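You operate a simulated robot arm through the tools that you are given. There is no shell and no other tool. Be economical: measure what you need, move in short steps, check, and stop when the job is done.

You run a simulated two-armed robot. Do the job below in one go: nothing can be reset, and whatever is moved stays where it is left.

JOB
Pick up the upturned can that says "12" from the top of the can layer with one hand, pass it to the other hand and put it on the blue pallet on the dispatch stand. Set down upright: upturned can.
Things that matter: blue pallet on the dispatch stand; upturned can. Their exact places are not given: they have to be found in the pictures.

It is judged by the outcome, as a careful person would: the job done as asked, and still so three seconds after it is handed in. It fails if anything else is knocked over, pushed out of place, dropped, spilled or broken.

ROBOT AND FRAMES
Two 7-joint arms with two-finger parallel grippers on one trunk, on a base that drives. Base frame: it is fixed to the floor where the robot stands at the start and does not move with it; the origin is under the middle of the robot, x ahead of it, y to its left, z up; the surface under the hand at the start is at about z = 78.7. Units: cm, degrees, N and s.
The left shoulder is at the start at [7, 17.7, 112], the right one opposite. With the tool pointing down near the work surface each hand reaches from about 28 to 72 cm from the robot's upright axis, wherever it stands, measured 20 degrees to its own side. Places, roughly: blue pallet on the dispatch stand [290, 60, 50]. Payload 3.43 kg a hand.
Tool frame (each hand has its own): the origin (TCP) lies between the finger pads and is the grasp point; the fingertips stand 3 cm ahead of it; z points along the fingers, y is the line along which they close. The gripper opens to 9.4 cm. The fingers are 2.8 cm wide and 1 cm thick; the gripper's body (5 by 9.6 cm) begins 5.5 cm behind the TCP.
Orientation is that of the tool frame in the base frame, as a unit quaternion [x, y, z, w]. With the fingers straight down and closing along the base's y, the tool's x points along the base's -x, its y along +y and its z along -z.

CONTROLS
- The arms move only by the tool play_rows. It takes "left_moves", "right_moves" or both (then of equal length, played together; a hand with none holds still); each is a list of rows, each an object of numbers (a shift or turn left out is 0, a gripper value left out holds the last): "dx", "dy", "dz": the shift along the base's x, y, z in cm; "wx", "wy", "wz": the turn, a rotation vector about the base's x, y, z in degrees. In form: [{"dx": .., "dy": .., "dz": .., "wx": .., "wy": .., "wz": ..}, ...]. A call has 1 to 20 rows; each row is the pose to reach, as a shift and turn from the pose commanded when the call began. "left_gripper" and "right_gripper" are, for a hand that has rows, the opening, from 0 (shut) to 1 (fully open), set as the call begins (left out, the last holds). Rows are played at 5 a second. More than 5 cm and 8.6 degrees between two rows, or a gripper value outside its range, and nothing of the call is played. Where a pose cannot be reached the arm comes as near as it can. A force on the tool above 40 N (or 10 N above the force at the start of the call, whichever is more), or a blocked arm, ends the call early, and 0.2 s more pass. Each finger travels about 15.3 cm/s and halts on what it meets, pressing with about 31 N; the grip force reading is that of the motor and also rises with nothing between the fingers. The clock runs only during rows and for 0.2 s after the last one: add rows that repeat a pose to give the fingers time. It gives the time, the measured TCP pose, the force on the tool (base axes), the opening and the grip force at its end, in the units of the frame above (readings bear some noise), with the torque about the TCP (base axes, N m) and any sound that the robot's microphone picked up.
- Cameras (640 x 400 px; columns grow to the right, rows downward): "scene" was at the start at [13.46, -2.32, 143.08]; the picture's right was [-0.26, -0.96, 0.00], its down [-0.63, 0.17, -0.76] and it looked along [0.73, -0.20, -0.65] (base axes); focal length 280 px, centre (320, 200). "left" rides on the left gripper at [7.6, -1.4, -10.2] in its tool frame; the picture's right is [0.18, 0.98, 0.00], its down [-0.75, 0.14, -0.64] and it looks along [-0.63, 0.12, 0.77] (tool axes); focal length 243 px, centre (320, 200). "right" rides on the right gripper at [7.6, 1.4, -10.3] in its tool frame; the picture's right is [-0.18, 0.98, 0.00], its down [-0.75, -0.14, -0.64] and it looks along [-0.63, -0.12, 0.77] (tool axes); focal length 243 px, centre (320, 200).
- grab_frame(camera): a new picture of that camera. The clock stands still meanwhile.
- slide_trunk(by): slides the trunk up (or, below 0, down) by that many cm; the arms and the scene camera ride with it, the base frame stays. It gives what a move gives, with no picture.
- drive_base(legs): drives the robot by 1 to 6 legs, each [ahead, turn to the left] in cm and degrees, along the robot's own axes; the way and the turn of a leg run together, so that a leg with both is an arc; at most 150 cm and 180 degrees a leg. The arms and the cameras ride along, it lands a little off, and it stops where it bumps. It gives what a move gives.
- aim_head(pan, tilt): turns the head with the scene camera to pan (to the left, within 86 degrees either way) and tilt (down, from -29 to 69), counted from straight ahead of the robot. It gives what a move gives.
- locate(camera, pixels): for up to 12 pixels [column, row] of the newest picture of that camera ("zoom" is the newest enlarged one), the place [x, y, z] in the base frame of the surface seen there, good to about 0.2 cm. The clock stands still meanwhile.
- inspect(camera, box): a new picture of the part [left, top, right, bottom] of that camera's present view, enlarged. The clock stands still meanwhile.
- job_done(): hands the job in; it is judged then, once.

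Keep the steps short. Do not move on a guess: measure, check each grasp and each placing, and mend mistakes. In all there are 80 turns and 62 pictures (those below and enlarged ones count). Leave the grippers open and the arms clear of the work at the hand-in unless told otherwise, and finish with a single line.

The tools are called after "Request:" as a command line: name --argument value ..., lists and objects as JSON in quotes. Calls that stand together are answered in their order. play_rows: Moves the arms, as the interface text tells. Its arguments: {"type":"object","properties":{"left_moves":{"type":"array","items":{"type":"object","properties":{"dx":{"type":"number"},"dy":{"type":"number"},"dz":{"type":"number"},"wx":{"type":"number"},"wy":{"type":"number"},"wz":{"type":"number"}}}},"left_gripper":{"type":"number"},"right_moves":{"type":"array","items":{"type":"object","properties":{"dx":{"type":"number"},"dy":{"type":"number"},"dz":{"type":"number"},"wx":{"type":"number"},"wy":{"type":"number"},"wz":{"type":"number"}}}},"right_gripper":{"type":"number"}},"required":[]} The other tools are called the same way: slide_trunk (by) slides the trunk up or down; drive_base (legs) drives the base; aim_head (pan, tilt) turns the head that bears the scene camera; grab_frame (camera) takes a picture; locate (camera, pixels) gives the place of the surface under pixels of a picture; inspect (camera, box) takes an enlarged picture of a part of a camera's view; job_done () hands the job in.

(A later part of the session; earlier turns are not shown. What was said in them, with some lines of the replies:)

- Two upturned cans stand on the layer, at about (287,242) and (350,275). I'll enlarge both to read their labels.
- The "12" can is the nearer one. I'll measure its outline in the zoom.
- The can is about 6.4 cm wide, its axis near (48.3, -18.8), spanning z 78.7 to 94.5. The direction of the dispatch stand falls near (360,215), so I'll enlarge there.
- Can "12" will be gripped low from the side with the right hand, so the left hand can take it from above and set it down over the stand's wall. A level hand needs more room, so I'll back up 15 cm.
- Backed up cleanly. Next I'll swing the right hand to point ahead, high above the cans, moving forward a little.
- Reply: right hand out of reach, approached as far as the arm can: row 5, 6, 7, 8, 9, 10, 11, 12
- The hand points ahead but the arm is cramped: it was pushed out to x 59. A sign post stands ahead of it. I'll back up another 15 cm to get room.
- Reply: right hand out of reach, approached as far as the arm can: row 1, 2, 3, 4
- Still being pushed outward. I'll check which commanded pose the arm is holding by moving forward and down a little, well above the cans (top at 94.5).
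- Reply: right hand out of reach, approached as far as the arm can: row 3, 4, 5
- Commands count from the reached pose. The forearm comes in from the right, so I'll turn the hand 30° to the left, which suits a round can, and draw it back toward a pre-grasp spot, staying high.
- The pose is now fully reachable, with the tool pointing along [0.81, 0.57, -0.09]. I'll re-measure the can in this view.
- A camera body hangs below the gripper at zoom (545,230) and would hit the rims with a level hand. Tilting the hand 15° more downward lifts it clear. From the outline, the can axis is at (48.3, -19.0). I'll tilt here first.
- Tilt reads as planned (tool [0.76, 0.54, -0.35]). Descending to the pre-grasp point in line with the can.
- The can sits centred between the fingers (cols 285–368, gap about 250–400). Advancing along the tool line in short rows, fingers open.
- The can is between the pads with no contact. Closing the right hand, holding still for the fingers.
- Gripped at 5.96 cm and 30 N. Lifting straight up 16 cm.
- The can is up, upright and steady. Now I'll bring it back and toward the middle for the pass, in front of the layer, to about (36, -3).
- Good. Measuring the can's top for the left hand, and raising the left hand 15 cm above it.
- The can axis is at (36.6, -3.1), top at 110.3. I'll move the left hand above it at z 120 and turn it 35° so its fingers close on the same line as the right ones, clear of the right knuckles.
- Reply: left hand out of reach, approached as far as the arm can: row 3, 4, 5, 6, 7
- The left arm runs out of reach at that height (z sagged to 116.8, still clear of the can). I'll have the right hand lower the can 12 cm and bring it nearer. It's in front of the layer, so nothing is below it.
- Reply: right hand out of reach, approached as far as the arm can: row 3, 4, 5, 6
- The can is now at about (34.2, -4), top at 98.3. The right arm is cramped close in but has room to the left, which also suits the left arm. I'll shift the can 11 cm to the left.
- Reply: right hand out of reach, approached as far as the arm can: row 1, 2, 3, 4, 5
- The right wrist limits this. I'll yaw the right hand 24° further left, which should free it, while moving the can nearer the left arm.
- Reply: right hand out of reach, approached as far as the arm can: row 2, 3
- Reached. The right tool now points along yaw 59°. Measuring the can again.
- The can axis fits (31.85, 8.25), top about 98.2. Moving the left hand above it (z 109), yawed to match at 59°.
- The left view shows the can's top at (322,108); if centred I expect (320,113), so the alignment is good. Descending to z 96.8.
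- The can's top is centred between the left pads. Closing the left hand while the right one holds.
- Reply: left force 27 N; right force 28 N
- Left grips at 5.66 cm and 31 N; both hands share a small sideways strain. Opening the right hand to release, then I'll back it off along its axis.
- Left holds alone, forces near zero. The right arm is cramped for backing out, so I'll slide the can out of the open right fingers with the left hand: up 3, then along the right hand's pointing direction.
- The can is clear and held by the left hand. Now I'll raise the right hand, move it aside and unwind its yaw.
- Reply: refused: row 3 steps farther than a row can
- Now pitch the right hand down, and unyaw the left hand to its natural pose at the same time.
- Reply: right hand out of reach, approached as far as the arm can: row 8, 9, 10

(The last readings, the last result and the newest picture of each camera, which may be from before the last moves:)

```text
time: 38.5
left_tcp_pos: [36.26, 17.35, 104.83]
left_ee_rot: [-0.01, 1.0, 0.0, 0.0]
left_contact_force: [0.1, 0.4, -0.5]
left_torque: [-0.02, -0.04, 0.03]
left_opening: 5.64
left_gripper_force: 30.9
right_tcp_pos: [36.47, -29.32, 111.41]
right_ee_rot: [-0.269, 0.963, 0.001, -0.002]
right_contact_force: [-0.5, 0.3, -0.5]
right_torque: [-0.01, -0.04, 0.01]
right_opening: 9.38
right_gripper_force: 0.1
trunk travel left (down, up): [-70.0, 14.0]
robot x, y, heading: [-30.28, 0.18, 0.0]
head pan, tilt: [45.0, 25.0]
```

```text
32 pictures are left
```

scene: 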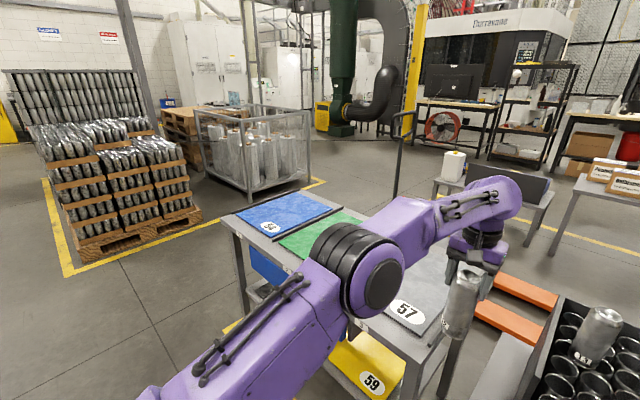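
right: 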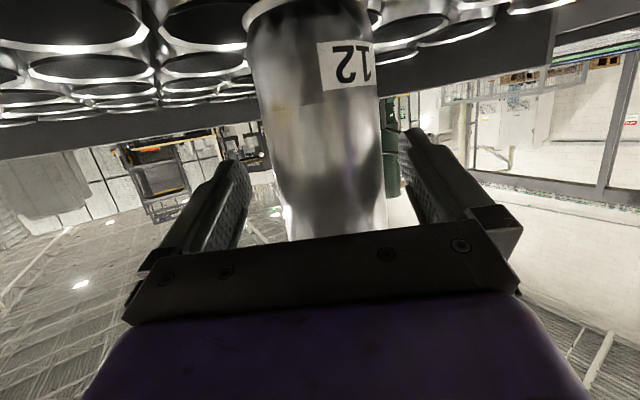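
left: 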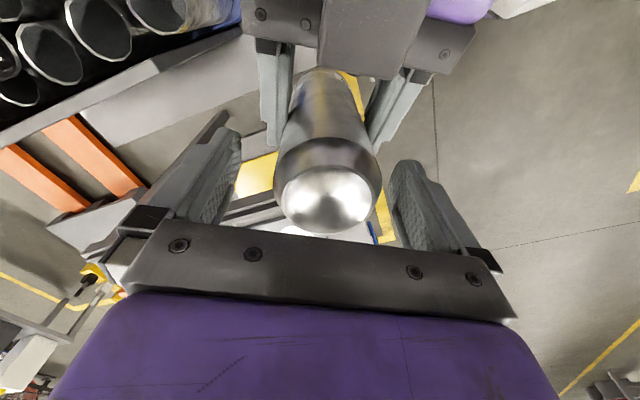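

The way around appears to be to the left of the left table. Measuring table, cage, jack and stand positions.

Request:
locate --camera "scene" --pixels '[[226, 217], [345, 205], [250, 203], [308, 182], [200, 212], [150, 240], [398, 170], [412, 118], [440, 183], [350, 250], [150, 330], [250, 160]]'

Request:
locate --camera "scene" --pixels '[[360, 190], [545, 235], [435, 200], [548, 188], [330, 197], [455, 160], [540, 165], [500, 260], [230, 370], [528, 300], [100, 300], [600, 230]]'

```text
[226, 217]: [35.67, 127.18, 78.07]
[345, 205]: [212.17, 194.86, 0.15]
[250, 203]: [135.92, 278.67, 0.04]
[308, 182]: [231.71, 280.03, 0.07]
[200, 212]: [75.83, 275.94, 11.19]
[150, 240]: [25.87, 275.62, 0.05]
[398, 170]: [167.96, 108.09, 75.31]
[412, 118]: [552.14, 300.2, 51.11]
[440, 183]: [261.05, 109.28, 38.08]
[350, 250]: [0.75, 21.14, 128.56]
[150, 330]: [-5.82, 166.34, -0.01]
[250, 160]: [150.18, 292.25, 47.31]
```

```text
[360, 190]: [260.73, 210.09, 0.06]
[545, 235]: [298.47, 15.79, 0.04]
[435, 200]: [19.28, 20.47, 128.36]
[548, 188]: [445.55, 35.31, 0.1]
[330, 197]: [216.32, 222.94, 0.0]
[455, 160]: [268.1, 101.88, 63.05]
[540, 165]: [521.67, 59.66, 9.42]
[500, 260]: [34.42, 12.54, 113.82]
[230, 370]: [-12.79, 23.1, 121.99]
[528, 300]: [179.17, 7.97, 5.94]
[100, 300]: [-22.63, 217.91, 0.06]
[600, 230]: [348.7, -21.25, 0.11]
```

Route: back off, go around the left end of table 57 along y≈190, and look again there. First I'll draw the can in a little and back up, checking that both hands stay steady.

Request:
play_rows --left_moves '[{"dx": -3}, {"dx": -6}, {"dx": -9}, {"dx": -12}, {"dx": -12}]'

Request:
drive_base --legs '[[-30, 0]]'

Request:
aim_head --pan 80 --tilt 25

Request:
grab_frame --camera "scene"

```text
time: 39.7
left_tcp_pos: [24.29, 17.27, 104.76]
left_ee_rot: [-0.009, 1.0, 0.0, -0.001]
left_contact_force: [-0.6, 0.0, -1.2]
left_torque: [0.0, -0.02, 0.02]
left_opening: 5.64
left_gripper_force: 31.0
right_tcp_pos: [36.53, -29.29, 111.43]
right_ee_rot: [-0.268, 0.963, 0.002, -0.002]
right_contact_force: [-0.1, -0.2, -0.3]
right_torque: [0.02, 0.03, -0.02]
right_opening: 9.39
right_gripper_force: 0.0
trunk travel left (down, up): [-70.0, 14.0]
robot x, y, heading: [-30.09, -0.26, -0.0]
head pan, tilt: [45.0, 25.0]
```

```text
time: 41.7
left_tcp_pos: [-5.57, 17.27, 104.79]
left_ee_rot: [-0.009, 1.0, 0.0, 0.001]
left_contact_force: [0.2, 0.0, -0.3]
left_torque: [-0.04, 0.01, -0.01]
left_opening: 5.63
left_gripper_force: 31.1
right_tcp_pos: [6.53, -29.46, 111.36]
right_ee_rot: [-0.267, 0.964, 0.002, -0.003]
right_contact_force: [-0.8, -0.1, 0.4]
right_torque: [0.02, -0.02, 0.01]
right_opening: 9.39
right_gripper_force: 0.0
trunk travel left (down, up): [-70.0, 14.0]
robot x, y, heading: [-60.03, -0.17, -0.1]
head pan, tilt: [45.0, 25.0]
```

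```text
time: 42.7
left_tcp_pos: [-5.5, 17.26, 104.91]
left_ee_rot: [-0.008, 1.0, 0.001, 0.0]
left_contact_force: [0.0, -0.7, 0.3]
left_torque: [0.0, -0.03, 0.03]
left_opening: 5.63
left_gripper_force: 30.8
right_tcp_pos: [6.59, -29.52, 111.47]
right_ee_rot: [-0.266, 0.964, 0.003, -0.003]
right_contact_force: [-0.2, -0.3, -0.7]
right_torque: [0.02, 0.01, -0.01]
right_opening: 9.4
right_gripper_force: 0.0
trunk travel left (down, up): [-70.0, 14.0]
robot x, y, heading: [-60.29, -0.13, -0.1]
head pan, tilt: [80.0, 25.0]
```

```text
31 pictures are left
```

scene: 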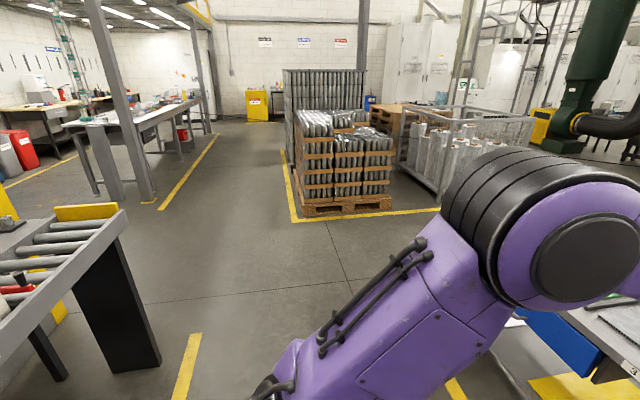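

There's a roller conveyor behind to the left, and the bottle pallet ahead-left. Measuring them before turning.

Request:
locate --camera "scene" --pixels '[[128, 215], [160, 365], [65, 378], [298, 215], [390, 210], [435, 200], [250, 300], [330, 150], [560, 150], [190, 340], [10, 345], [545, 320]]'

```text
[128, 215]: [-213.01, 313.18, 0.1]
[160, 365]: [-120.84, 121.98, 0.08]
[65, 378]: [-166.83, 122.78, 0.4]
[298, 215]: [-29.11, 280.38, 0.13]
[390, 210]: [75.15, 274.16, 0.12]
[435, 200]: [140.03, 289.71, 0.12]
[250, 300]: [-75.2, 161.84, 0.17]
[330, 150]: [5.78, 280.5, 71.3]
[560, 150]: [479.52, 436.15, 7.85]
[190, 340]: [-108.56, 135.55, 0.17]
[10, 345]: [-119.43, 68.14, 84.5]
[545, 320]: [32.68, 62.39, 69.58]
```

Corridor between the conveyor (x -120) and table (x 33): I'll centre at x≈-43, turn left 90°, and drive along y to about 180.

Request:
drive_base --legs '[[17, 0], [0, 90]]'

Request:
aim_head --pan -25 --tilt 25

Request:
grab_frame --camera "scene"

```text
time: 48.0
left_tcp_pos: [-60.36, 54.55, 104.79]
left_ee_rot: [0.714, -0.7, 0.0, 0.001]
left_contact_force: [0.3, -1.5, -0.1]
left_torque: [-0.01, -0.01, 0.0]
left_opening: 5.61
left_gripper_force: 31.6
right_tcp_pos: [-13.64, 66.64, 111.38]
right_ee_rot: [0.871, -0.492, 0.001, 0.003]
right_contact_force: [-1.0, -0.2, -0.8]
right_torque: [-0.03, 0.0, -0.01]
right_opening: 9.38
right_gripper_force: 0.0
trunk travel left (down, up): [-70.0, 14.0]
robot x, y, heading: [-42.72, 0.11, 89.9]
head pan, tilt: [80.0, 25.0]
```

```text
time: 49.8
left_tcp_pos: [-60.31, 54.44, 104.84]
left_ee_rot: [0.714, -0.7, 0.001, 0.0]
left_contact_force: [-0.2, 0.0, -0.6]
left_torque: [0.02, -0.03, -0.02]
left_opening: 5.63
left_gripper_force: 31.6
right_tcp_pos: [-13.72, 66.63, 111.38]
right_ee_rot: [0.871, -0.491, 0.001, 0.001]
right_contact_force: [-0.3, -0.9, 0.9]
right_torque: [-0.01, -0.01, -0.02]
right_opening: 9.42
right_gripper_force: 0.1
trunk travel left (down, up): [-70.0, 14.0]
robot x, y, heading: [-43.26, 0.23, 90.1]
head pan, tilt: [-25.0, 25.0]
```

```text
30 pictures are left
```

scene: 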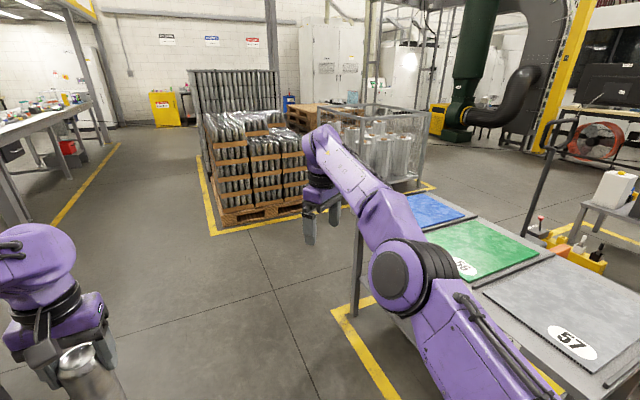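

The way ahead is clear. Driving 180 cm, then turning right to face +x.

Request:
drive_base --legs '[[90, 0], [90, 0], [0, -90]]'

Request:
aim_head --pan -12 --tilt 20

Request:
grab_frame --camera "scene"

```text
time: 62.7
left_tcp_pos: [10.81, 198.38, 104.77]
left_ee_rot: [-0.017, 1.0, 0.0, 0.0]
left_contact_force: [0.1, -0.7, 0.0]
left_torque: [-0.01, 0.0, -0.02]
left_opening: 5.67
left_gripper_force: 30.9
right_tcp_pos: [23.76, 151.89, 111.57]
right_ee_rot: [-0.275, 0.961, 0.002, -0.002]
right_contact_force: [-0.2, 0.5, -0.3]
right_torque: [0.01, -0.02, -0.03]
right_opening: 9.4
right_gripper_force: 0.0
trunk travel left (down, up): [-70.0, 14.0]
robot x, y, heading: [-43.36, 180.4, 1.1]
head pan, tilt: [-25.0, 25.0]
```

```text
time: 63.5
left_tcp_pos: [10.89, 198.3, 104.86]
left_ee_rot: [-0.017, 1.0, 0.0, 0.0]
left_contact_force: [0.2, 0.0, 0.8]
left_torque: [0.02, -0.01, 0.04]
left_opening: 5.66
left_gripper_force: 31.3
right_tcp_pos: [23.73, 151.79, 111.49]
right_ee_rot: [-0.276, 0.961, 0.002, -0.001]
right_contact_force: [0.4, 0.3, 0.7]
right_torque: [-0.01, 0.01, -0.03]
right_opening: 9.39
right_gripper_force: 0.0
trunk travel left (down, up): [-70.0, 14.0]
robot x, y, heading: [-43.2, 180.21, 0.8]
head pan, tilt: [-12.0, 20.0]
```

```text
29 pictures are left
```

scene: 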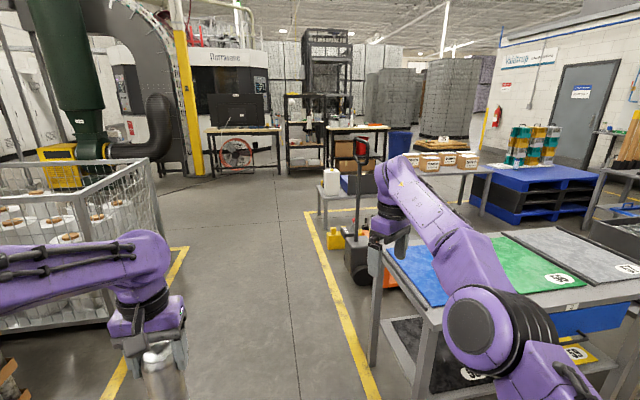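

Clear aisle ahead. Measuring jack, cage, stand end and the benches beyond.

Request:
locate --camera "scene" --pixels '[[185, 255], [165, 290], [350, 272], [330, 240], [325, 225], [323, 187], [345, 180], [350, 186], [280, 160], [330, 150], [240, 160], [272, 230]]'

Request:
inspect --camera "scene" --box '[270, 120, 430, 250]'

```text
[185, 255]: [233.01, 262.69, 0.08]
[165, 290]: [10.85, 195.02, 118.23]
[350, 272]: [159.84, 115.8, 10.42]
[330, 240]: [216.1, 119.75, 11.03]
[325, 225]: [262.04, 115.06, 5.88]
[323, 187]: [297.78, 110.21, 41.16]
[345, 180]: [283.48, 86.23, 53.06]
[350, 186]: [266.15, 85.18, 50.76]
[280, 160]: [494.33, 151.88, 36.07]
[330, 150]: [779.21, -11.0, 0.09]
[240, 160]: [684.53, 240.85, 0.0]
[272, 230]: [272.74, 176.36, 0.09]
```

```text
3.08 times, centred on (350, 185) of scene
```

zoom: 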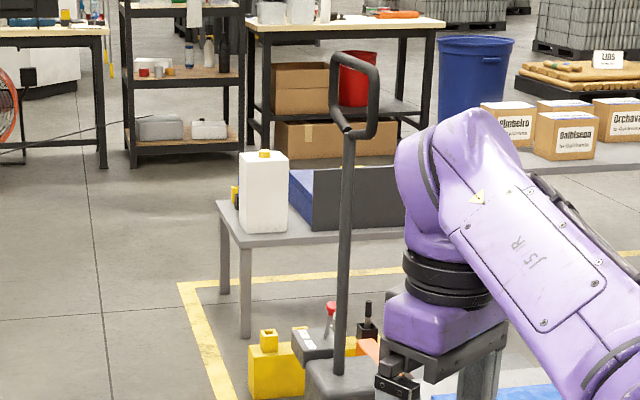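

The aisle is clear: cage at y≥262, jack at y≤120, stand at x≈262–300, benches at x≈494. Driving to x≈375, then turning right to look at the stand from its far side.

Request:
drive_base --legs '[[140, -1], [140, 0], [138, 0], [0, -90]]'

Request:
aim_head --pan -28 --tilt 30

Request:
grab_frame --camera "scene"

```text
time: 87.4
left_tcp_pos: [393.81, 124.81, 104.86]
left_ee_rot: [0.698, 0.716, 0.0, -0.001]
left_contact_force: [-0.3, -0.4, 0.3]
left_torque: [-0.02, 0.0, 0.01]
left_opening: 5.64
left_gripper_force: 31.0
right_tcp_pos: [347.22, 112.47, 111.6]
right_ee_rot: [0.49, 0.871, 0.002, 0.0]
right_contact_force: [-0.7, -0.6, 1.0]
right_torque: [0.01, 0.0, 0.03]
right_opening: 9.41
right_gripper_force: 0.2
trunk travel left (down, up): [-70.0, 14.0]
robot x, y, heading: [376.36, 178.96, -89.5]
head pan, tilt: [-12.0, 20.0]
```

```text
time: 88.2
left_tcp_pos: [393.94, 124.78, 104.81]
left_ee_rot: [0.698, 0.716, 0.0, 0.0]
left_contact_force: [-0.2, 0.5, -0.5]
left_torque: [-0.01, 0.01, 0.01]
left_opening: 5.65
left_gripper_force: 31.0
right_tcp_pos: [347.1, 112.45, 111.55]
right_ee_rot: [0.49, 0.872, 0.002, 0.0]
right_contact_force: [0.1, 0.1, 0.1]
right_torque: [-0.01, -0.03, 0.01]
right_opening: 9.39
right_gripper_force: 0.0
trunk travel left (down, up): [-70.0, 14.0]
robot x, y, heading: [376.49, 179.27, -89.8]
head pan, tilt: [-28.0, 30.0]
```

```text
27 pictures are left
```

scene: 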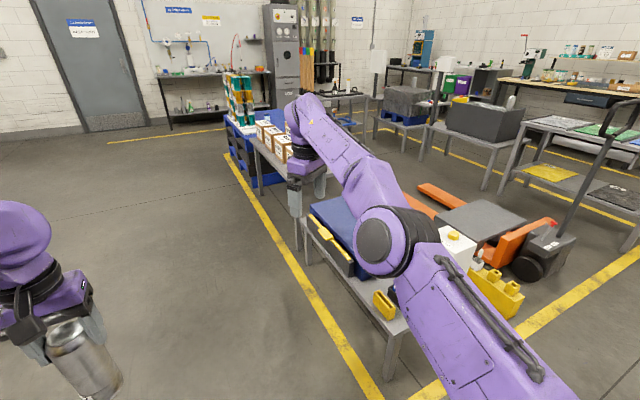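

The far side is open. The blue pallet is visible around (340,225). Measuring the stand edge and pallet.

Request:
inspect --camera "scene" --box '[230, 110, 450, 350]'

Request:
locate --camera "scene" --pixels '[[310, 215], [345, 200], [350, 262], [335, 235], [384, 332], [303, 250], [330, 220], [355, 225], [383, 305], [253, 145], [262, 175], [265, 130]]'

```text
1.67 times, centred on (340, 230) of scene
```

zoom: 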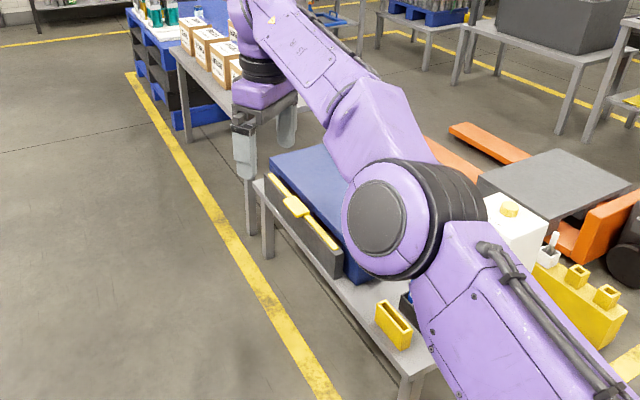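

```text
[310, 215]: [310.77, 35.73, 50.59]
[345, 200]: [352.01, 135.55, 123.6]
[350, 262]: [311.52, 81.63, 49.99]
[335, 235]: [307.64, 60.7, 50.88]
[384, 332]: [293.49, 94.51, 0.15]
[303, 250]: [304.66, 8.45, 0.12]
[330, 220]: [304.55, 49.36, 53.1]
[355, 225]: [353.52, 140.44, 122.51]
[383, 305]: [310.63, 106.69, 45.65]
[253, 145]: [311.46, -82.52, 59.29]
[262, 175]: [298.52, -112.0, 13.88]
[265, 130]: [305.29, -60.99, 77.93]
```

The pallet top is at z 53.1, spanning about x 268–307, y 35–82; low obstacles surround it and the boxes stay below z 78. Driving to y≈76, then turning to face the stand.

Request:
drive_base --legs '[[103, 0], [0, -90]]'

Request:
aim_head --pan 8 --tilt 48

Request:
grab_frame --camera "scene"

```text
time: 97.4
left_tcp_pos: [322.64, 57.74, 104.81]
left_ee_rot: [1.0, 0.014, 0.0, 0.0]
left_contact_force: [0.4, -0.1, 0.6]
left_torque: [-0.01, 0.02, 0.03]
left_opening: 5.64
left_gripper_force: 30.6
right_tcp_pos: [310.03, 104.43, 111.6]
right_ee_rot: [0.962, 0.272, 0.001, 0.003]
right_contact_force: [-0.6, -0.8, 0.1]
right_torque: [0.02, 0.01, 0.01]
right_opening: 9.43
right_gripper_force: 0.0
trunk travel left (down, up): [-70.0, 14.0]
robot x, y, heading: [376.59, 75.89, -179.1]
head pan, tilt: [-28.0, 30.0]
```

```text
time: 98.4
left_tcp_pos: [322.63, 57.67, 104.92]
left_ee_rot: [1.0, 0.015, 0.0, 0.001]
left_contact_force: [0.6, -1.1, -0.5]
left_torque: [0.0, -0.02, 0.01]
left_opening: 5.63
left_gripper_force: 32.0
right_tcp_pos: [309.92, 104.4, 111.59]
right_ee_rot: [0.962, 0.272, 0.001, 0.003]
right_contact_force: [-0.3, -0.1, 0.3]
right_torque: [-0.01, -0.03, -0.06]
right_opening: 9.38
right_gripper_force: 0.0
trunk travel left (down, up): [-70.0, 14.0]
robot x, y, heading: [376.9, 76.3, -179.1]
head pan, tilt: [8.0, 48.0]
```

```text
25 pictures are left
```

scene: 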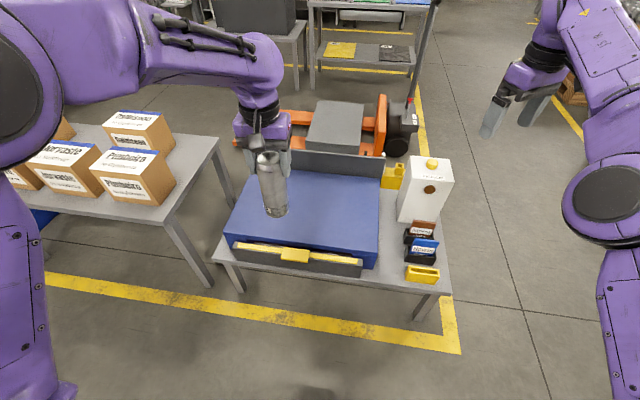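

The blue pallet deck is empty and flat. Measuring it, the jug and the stand edge.

Request:
locate --camera "scene" --pixels '[[240, 225], [370, 250], [310, 230], [310, 205], [320, 190], [370, 185], [430, 165], [425, 205], [360, 275], [285, 255], [330, 172], [435, 290]]'

Request:
inspect --camera "scene" --box '[210, 140, 450, 300]'

```text
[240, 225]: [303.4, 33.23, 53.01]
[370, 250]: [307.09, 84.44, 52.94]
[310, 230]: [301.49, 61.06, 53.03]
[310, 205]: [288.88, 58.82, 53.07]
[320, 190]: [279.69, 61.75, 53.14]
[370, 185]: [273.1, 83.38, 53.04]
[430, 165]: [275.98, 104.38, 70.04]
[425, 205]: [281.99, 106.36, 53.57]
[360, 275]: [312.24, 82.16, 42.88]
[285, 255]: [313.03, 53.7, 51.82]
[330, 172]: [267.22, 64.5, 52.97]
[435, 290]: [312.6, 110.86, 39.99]
```

```text
2.50 times, centred on (330, 220) of scene
```

zoom: 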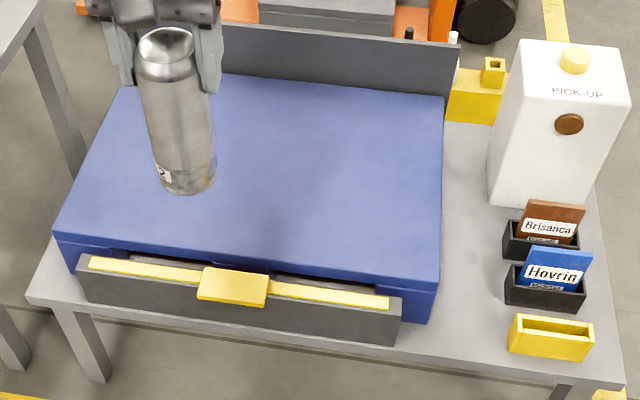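

Deck: x 267–307, y 33–84, z 53. Target about (291, 57). Driving 20 cm closer (hands stay well above everything; jug top about 72), then lowering the trunk 24 cm.

Request:
drive_base --legs '[[20, 0]]'

Request:
slide_trunk --by -24

Request:
grab_frame --camera "scene"

```text
time: 100.0
left_tcp_pos: [302.77, 57.42, 104.89]
left_ee_rot: [1.0, 0.015, 0.0, 0.0]
left_contact_force: [-0.7, 0.2, -1.3]
left_torque: [0.0, -0.03, -0.02]
left_opening: 5.65
left_gripper_force: 31.1
right_tcp_pos: [290.01, 104.05, 111.66]
right_ee_rot: [0.962, 0.272, 0.0, 0.002]
right_contact_force: [0.6, -0.3, 0.2]
right_torque: [0.01, 0.0, -0.01]
right_opening: 9.4
right_gripper_force: 0.0
trunk travel left (down, up): [-70.0, 14.0]
robot x, y, heading: [356.7, 75.37, -179.1]
head pan, tilt: [8.0, 48.0]
```

```text
time: 102.5
left_tcp_pos: [302.49, 57.57, 80.82]
left_ee_rot: [1.0, 0.015, 0.0, 0.0]
left_contact_force: [-0.5, -1.0, 0.1]
left_torque: [-0.05, -0.01, 0.0]
left_opening: 5.61
left_gripper_force: 31.1
right_tcp_pos: [289.94, 104.14, 87.62]
right_ee_rot: [0.962, 0.273, 0.001, 0.002]
right_contact_force: [-0.2, -0.1, -0.6]
right_torque: [0.02, -0.01, 0.0]
right_opening: 9.41
right_gripper_force: 0.0
trunk travel left (down, up): [-46.0, 38.0]
robot x, y, heading: [356.79, 75.29, -179.3]
head pan, tilt: [8.0, 48.0]
```

```text
23 pictures are left
```

scene: 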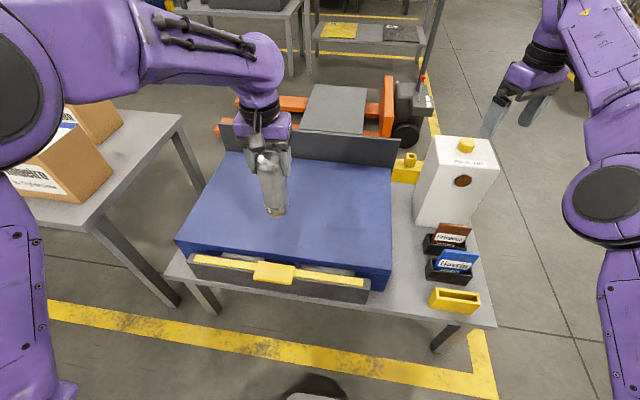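

Now moving the can over the target, base still about 13 cm above the deck.

Request:
play_rows --left_moves '[{"dx": -3}, {"dx": -6}, {"dx": -9, "dz": -3}, {"dx": -11.5, "dz": -6}, {"dx": -11.5, "dz": -8}, {"dx": -11.5, "dz": -8}]'

Request:
inspect --camera "scene" --box '[200, 90, 360, 250]'

Request:
grab_frame --camera "left"

```text
time: 103.9
left_tcp_pos: [291.13, 57.62, 72.72]
left_ee_rot: [1.0, 0.015, 0.0, 0.0]
left_contact_force: [-0.4, -0.4, 0.0]
left_torque: [-0.02, 0.04, 0.0]
left_opening: 5.61
left_gripper_force: 31.3
right_tcp_pos: [290.04, 104.25, 87.58]
right_ee_rot: [0.962, 0.273, 0.001, 0.003]
right_contact_force: [-0.2, 0.0, 0.3]
right_torque: [-0.02, 0.0, -0.02]
right_opening: 9.42
right_gripper_force: 0.0
trunk travel left (down, up): [-46.0, 38.0]
robot x, y, heading: [357.0, 75.62, -179.3]
head pan, tilt: [8.0, 48.0]
```

```text
2.50 times, centred on (280, 170) of scene
```

zoom: 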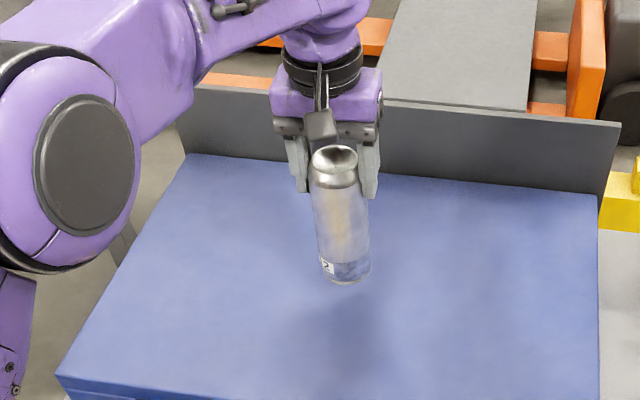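

```text
21 pictures are left
```

left: 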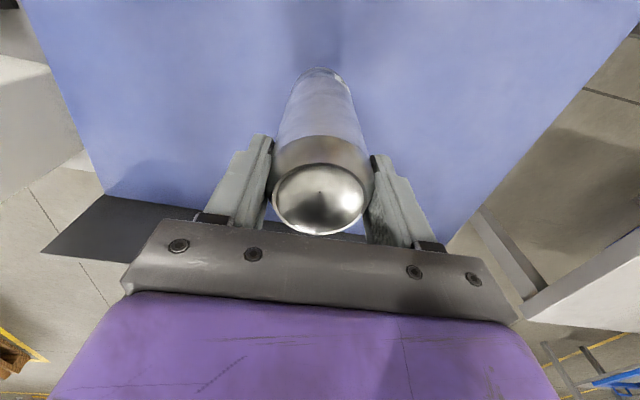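

Checking the can's base height and tilt by measuring points on it.

Request:
locate --camera "zoom" --pixels '[[338, 200], [341, 230], [343, 260], [344, 279], [333, 165], [325, 200], [352, 200], [332, 265], [360, 260]]'

```text
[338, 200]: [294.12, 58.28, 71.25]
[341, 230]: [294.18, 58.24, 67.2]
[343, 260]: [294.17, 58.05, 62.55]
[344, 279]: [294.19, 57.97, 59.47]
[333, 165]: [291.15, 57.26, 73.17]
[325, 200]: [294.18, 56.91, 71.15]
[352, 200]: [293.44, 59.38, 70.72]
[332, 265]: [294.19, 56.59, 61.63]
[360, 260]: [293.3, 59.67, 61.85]
```

The can is upright (front x constant at 294.2) with its base at about 58.6, 5.5 cm above the deck. Lowering 5 cm.

Request:
play_rows --left_moves '[{"dz": -2}, {"dz": -3.5}, {"dz": -4.5}, {"dz": -5}, {"dz": -5}]'

Request:
play_rows --left_moves '[{"dz": -0.15}, {"dz": -0.3}, {"dz": -0.4}, {"dz": -0.4}]'

Request:
inspect --camera "scene" --box '[230, 130, 350, 250]'

```text
time: 105.1
left_tcp_pos: [291.12, 57.5, 67.83]
left_ee_rot: [1.0, 0.015, 0.0, 0.0]
left_contact_force: [0.9, -1.2, -0.5]
left_torque: [0.0, -0.01, 0.0]
left_opening: 5.65
left_gripper_force: 31.3
right_tcp_pos: [290.17, 104.15, 87.61]
right_ee_rot: [0.962, 0.272, 0.001, 0.002]
right_contact_force: [-0.1, 0.4, 0.7]
right_torque: [0.04, 0.0, -0.02]
right_opening: 9.41
right_gripper_force: 0.0
trunk travel left (down, up): [-46.0, 38.0]
robot x, y, heading: [357.15, 75.22, -179.2]
head pan, tilt: [8.0, 48.0]
```

```text
time: 106.1
left_tcp_pos: [290.99, 57.55, 67.47]
left_ee_rot: [1.0, 0.015, -0.002, 0.0]
left_contact_force: [0.2, -0.7, 4.2]
left_torque: [-0.08, 0.03, 0.0]
left_opening: 5.67
left_gripper_force: 30.9
right_tcp_pos: [290.02, 104.12, 87.66]
right_ee_rot: [0.962, 0.272, 0.001, 0.002]
right_contact_force: [0.4, -0.4, -0.5]
right_torque: [0.0, -0.01, -0.03]
right_opening: 9.4
right_gripper_force: 0.1
trunk travel left (down, up): [-46.0, 38.0]
robot x, y, heading: [357.07, 75.67, -179.4]
head pan, tilt: [8.0, 48.0]
```

```text
3.33 times, centred on (290, 190) of scene
```

zoom: 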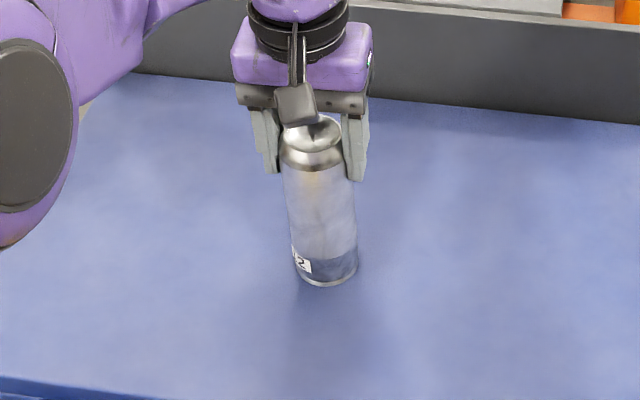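

Contact: 4 N upward. Pressing another 0.1 cm so it's flat, then opening.

Request:
play_rows --left_moves '[{"dz": -0.1}, {"dz": -0.1}]'

Request:
play_rows --left_moves '[{"dz": 0}, {"dz": 0}, {"dz": 0}, {"dz": 0}]' --left_gripper 1

Request:
inspect --camera "scene" --box '[230, 130, 350, 250]'

```text
time: 106.7
left_tcp_pos: [291.24, 57.61, 67.48]
left_ee_rot: [1.0, 0.014, -0.001, 0.0]
left_contact_force: [-0.3, -0.9, 9.6]
left_torque: [-0.06, 0.07, 0.06]
left_opening: 5.65
left_gripper_force: 31.4
right_tcp_pos: [290.06, 104.09, 87.76]
right_ee_rot: [0.962, 0.272, -0.001, 0.002]
right_contact_force: [-0.5, -0.3, 0.1]
right_torque: [0.0, 0.0, -0.01]
right_opening: 9.39
right_gripper_force: 0.0
trunk travel left (down, up): [-46.0, 38.0]
robot x, y, heading: [356.98, 75.55, -179.2]
head pan, tilt: [8.0, 48.0]
```

```text
time: 107.7
left_tcp_pos: [291.12, 57.41, 67.28]
left_ee_rot: [1.0, 0.015, 0.0, 0.0]
left_contact_force: [0.2, 0.8, 0.1]
left_torque: [0.0, -0.03, -0.01]
left_opening: 9.42
left_gripper_force: 0.0
right_tcp_pos: [289.98, 104.16, 87.65]
right_ee_rot: [0.962, 0.273, 0.001, 0.003]
right_contact_force: [0.4, 0.0, 0.2]
right_torque: [0.0, 0.0, 0.01]
right_opening: 9.41
right_gripper_force: 0.0
trunk travel left (down, up): [-46.0, 38.0]
robot x, y, heading: [356.69, 75.84, -179.1]
head pan, tilt: [8.0, 48.0]
```

```text
3.33 times, centred on (290, 190) of scene
```

zoom: 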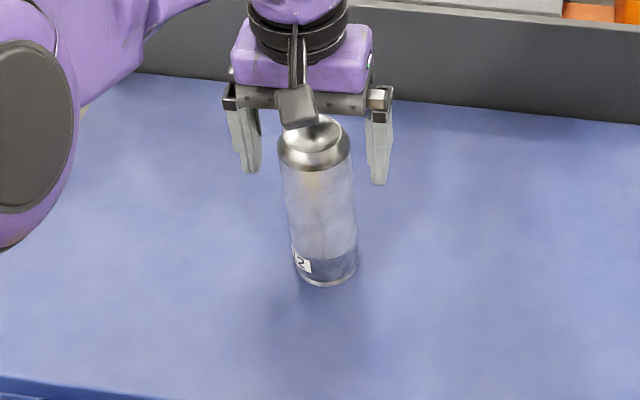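

The can stands free between the open fingers. Raising the left hand straight up 20 cm, then back a little.

Request:
play_rows --left_moves '[{"dz": 2}, {"dz": 5}, {"dz": 9}, {"dz": 13}, {"dz": 17}, {"dz": 20}, {"dz": 20, "dx": 4}, {"dz": 20, "dx": 8}, {"dz": 20, "dx": 12}, {"dz": 20, "dx": 12}]'

Request:
grab_frame --camera "scene"

```text
time: 109.9
left_tcp_pos: [303.21, 57.4, 87.28]
left_ee_rot: [1.0, 0.014, 0.0, 0.0]
left_contact_force: [-0.2, -0.5, -0.4]
left_torque: [0.04, -0.05, -0.02]
left_opening: 9.39
left_gripper_force: 0.1
right_tcp_pos: [289.82, 104.21, 87.52]
right_ee_rot: [0.962, 0.272, 0.001, 0.001]
right_contact_force: [-0.1, 0.0, 0.2]
right_torque: [0.0, -0.02, 0.01]
right_opening: 9.41
right_gripper_force: 0.0
trunk travel left (down, up): [-46.0, 38.0]
robot x, y, heading: [356.83, 75.42, -179.1]
head pan, tilt: [8.0, 48.0]
```

```text
18 pictures are left
```

scene: 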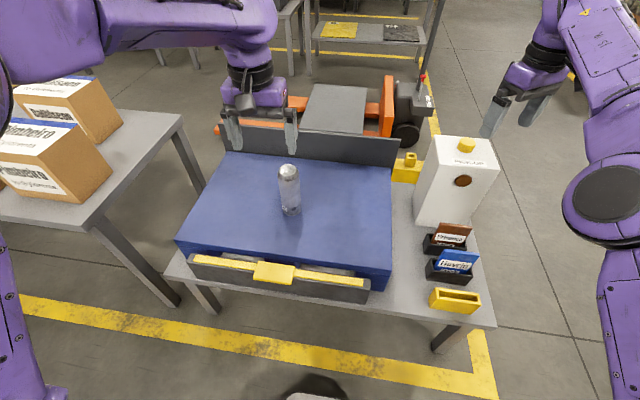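

The can stands on the blue pallet. I'll back the robot off to leave the arms clear, then take a last look.

Request:
drive_base --legs '[[-30, 0]]'

Request:
inspect --camera "scene" --box '[210, 80, 450, 240]'

```text
time: 111.9
left_tcp_pos: [333.01, 57.6, 87.43]
left_ee_rot: [1.0, 0.016, 0.001, -0.001]
left_contact_force: [-0.2, 0.4, 0.3]
left_torque: [0.0, -0.01, 0.0]
left_opening: 9.41
left_gripper_force: 0.1
right_tcp_pos: [319.68, 104.45, 87.62]
right_ee_rot: [0.962, 0.273, 0.001, 0.001]
right_contact_force: [-0.3, 0.4, -0.6]
right_torque: [0.0, 0.01, 0.0]
right_opening: 9.4
right_gripper_force: 0.1
trunk travel left (down, up): [-46.0, 38.0]
robot x, y, heading: [386.73, 75.52, -179.1]
head pan, tilt: [8.0, 48.0]
```

```text
2.50 times, centred on (330, 160) of scene
```

zoom: 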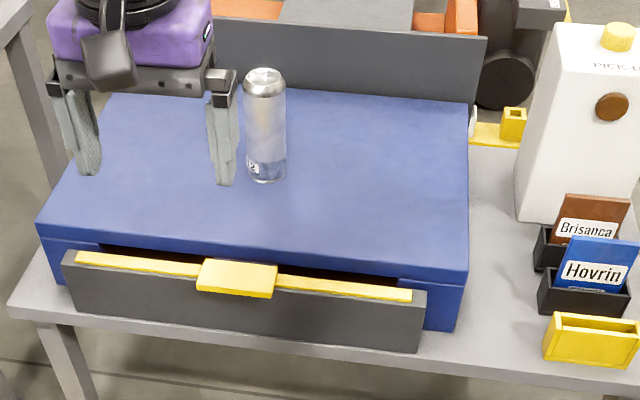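

The "12" can stands upright on the pallet, nothing else has moved, both grippers are open and clear. Handing in.

Request:
job_done

```text
The job is handed in.
```

The "12" can was picked up with the right hand, passed to the left, and now stands on the blue pallet, closed end up as it was found.
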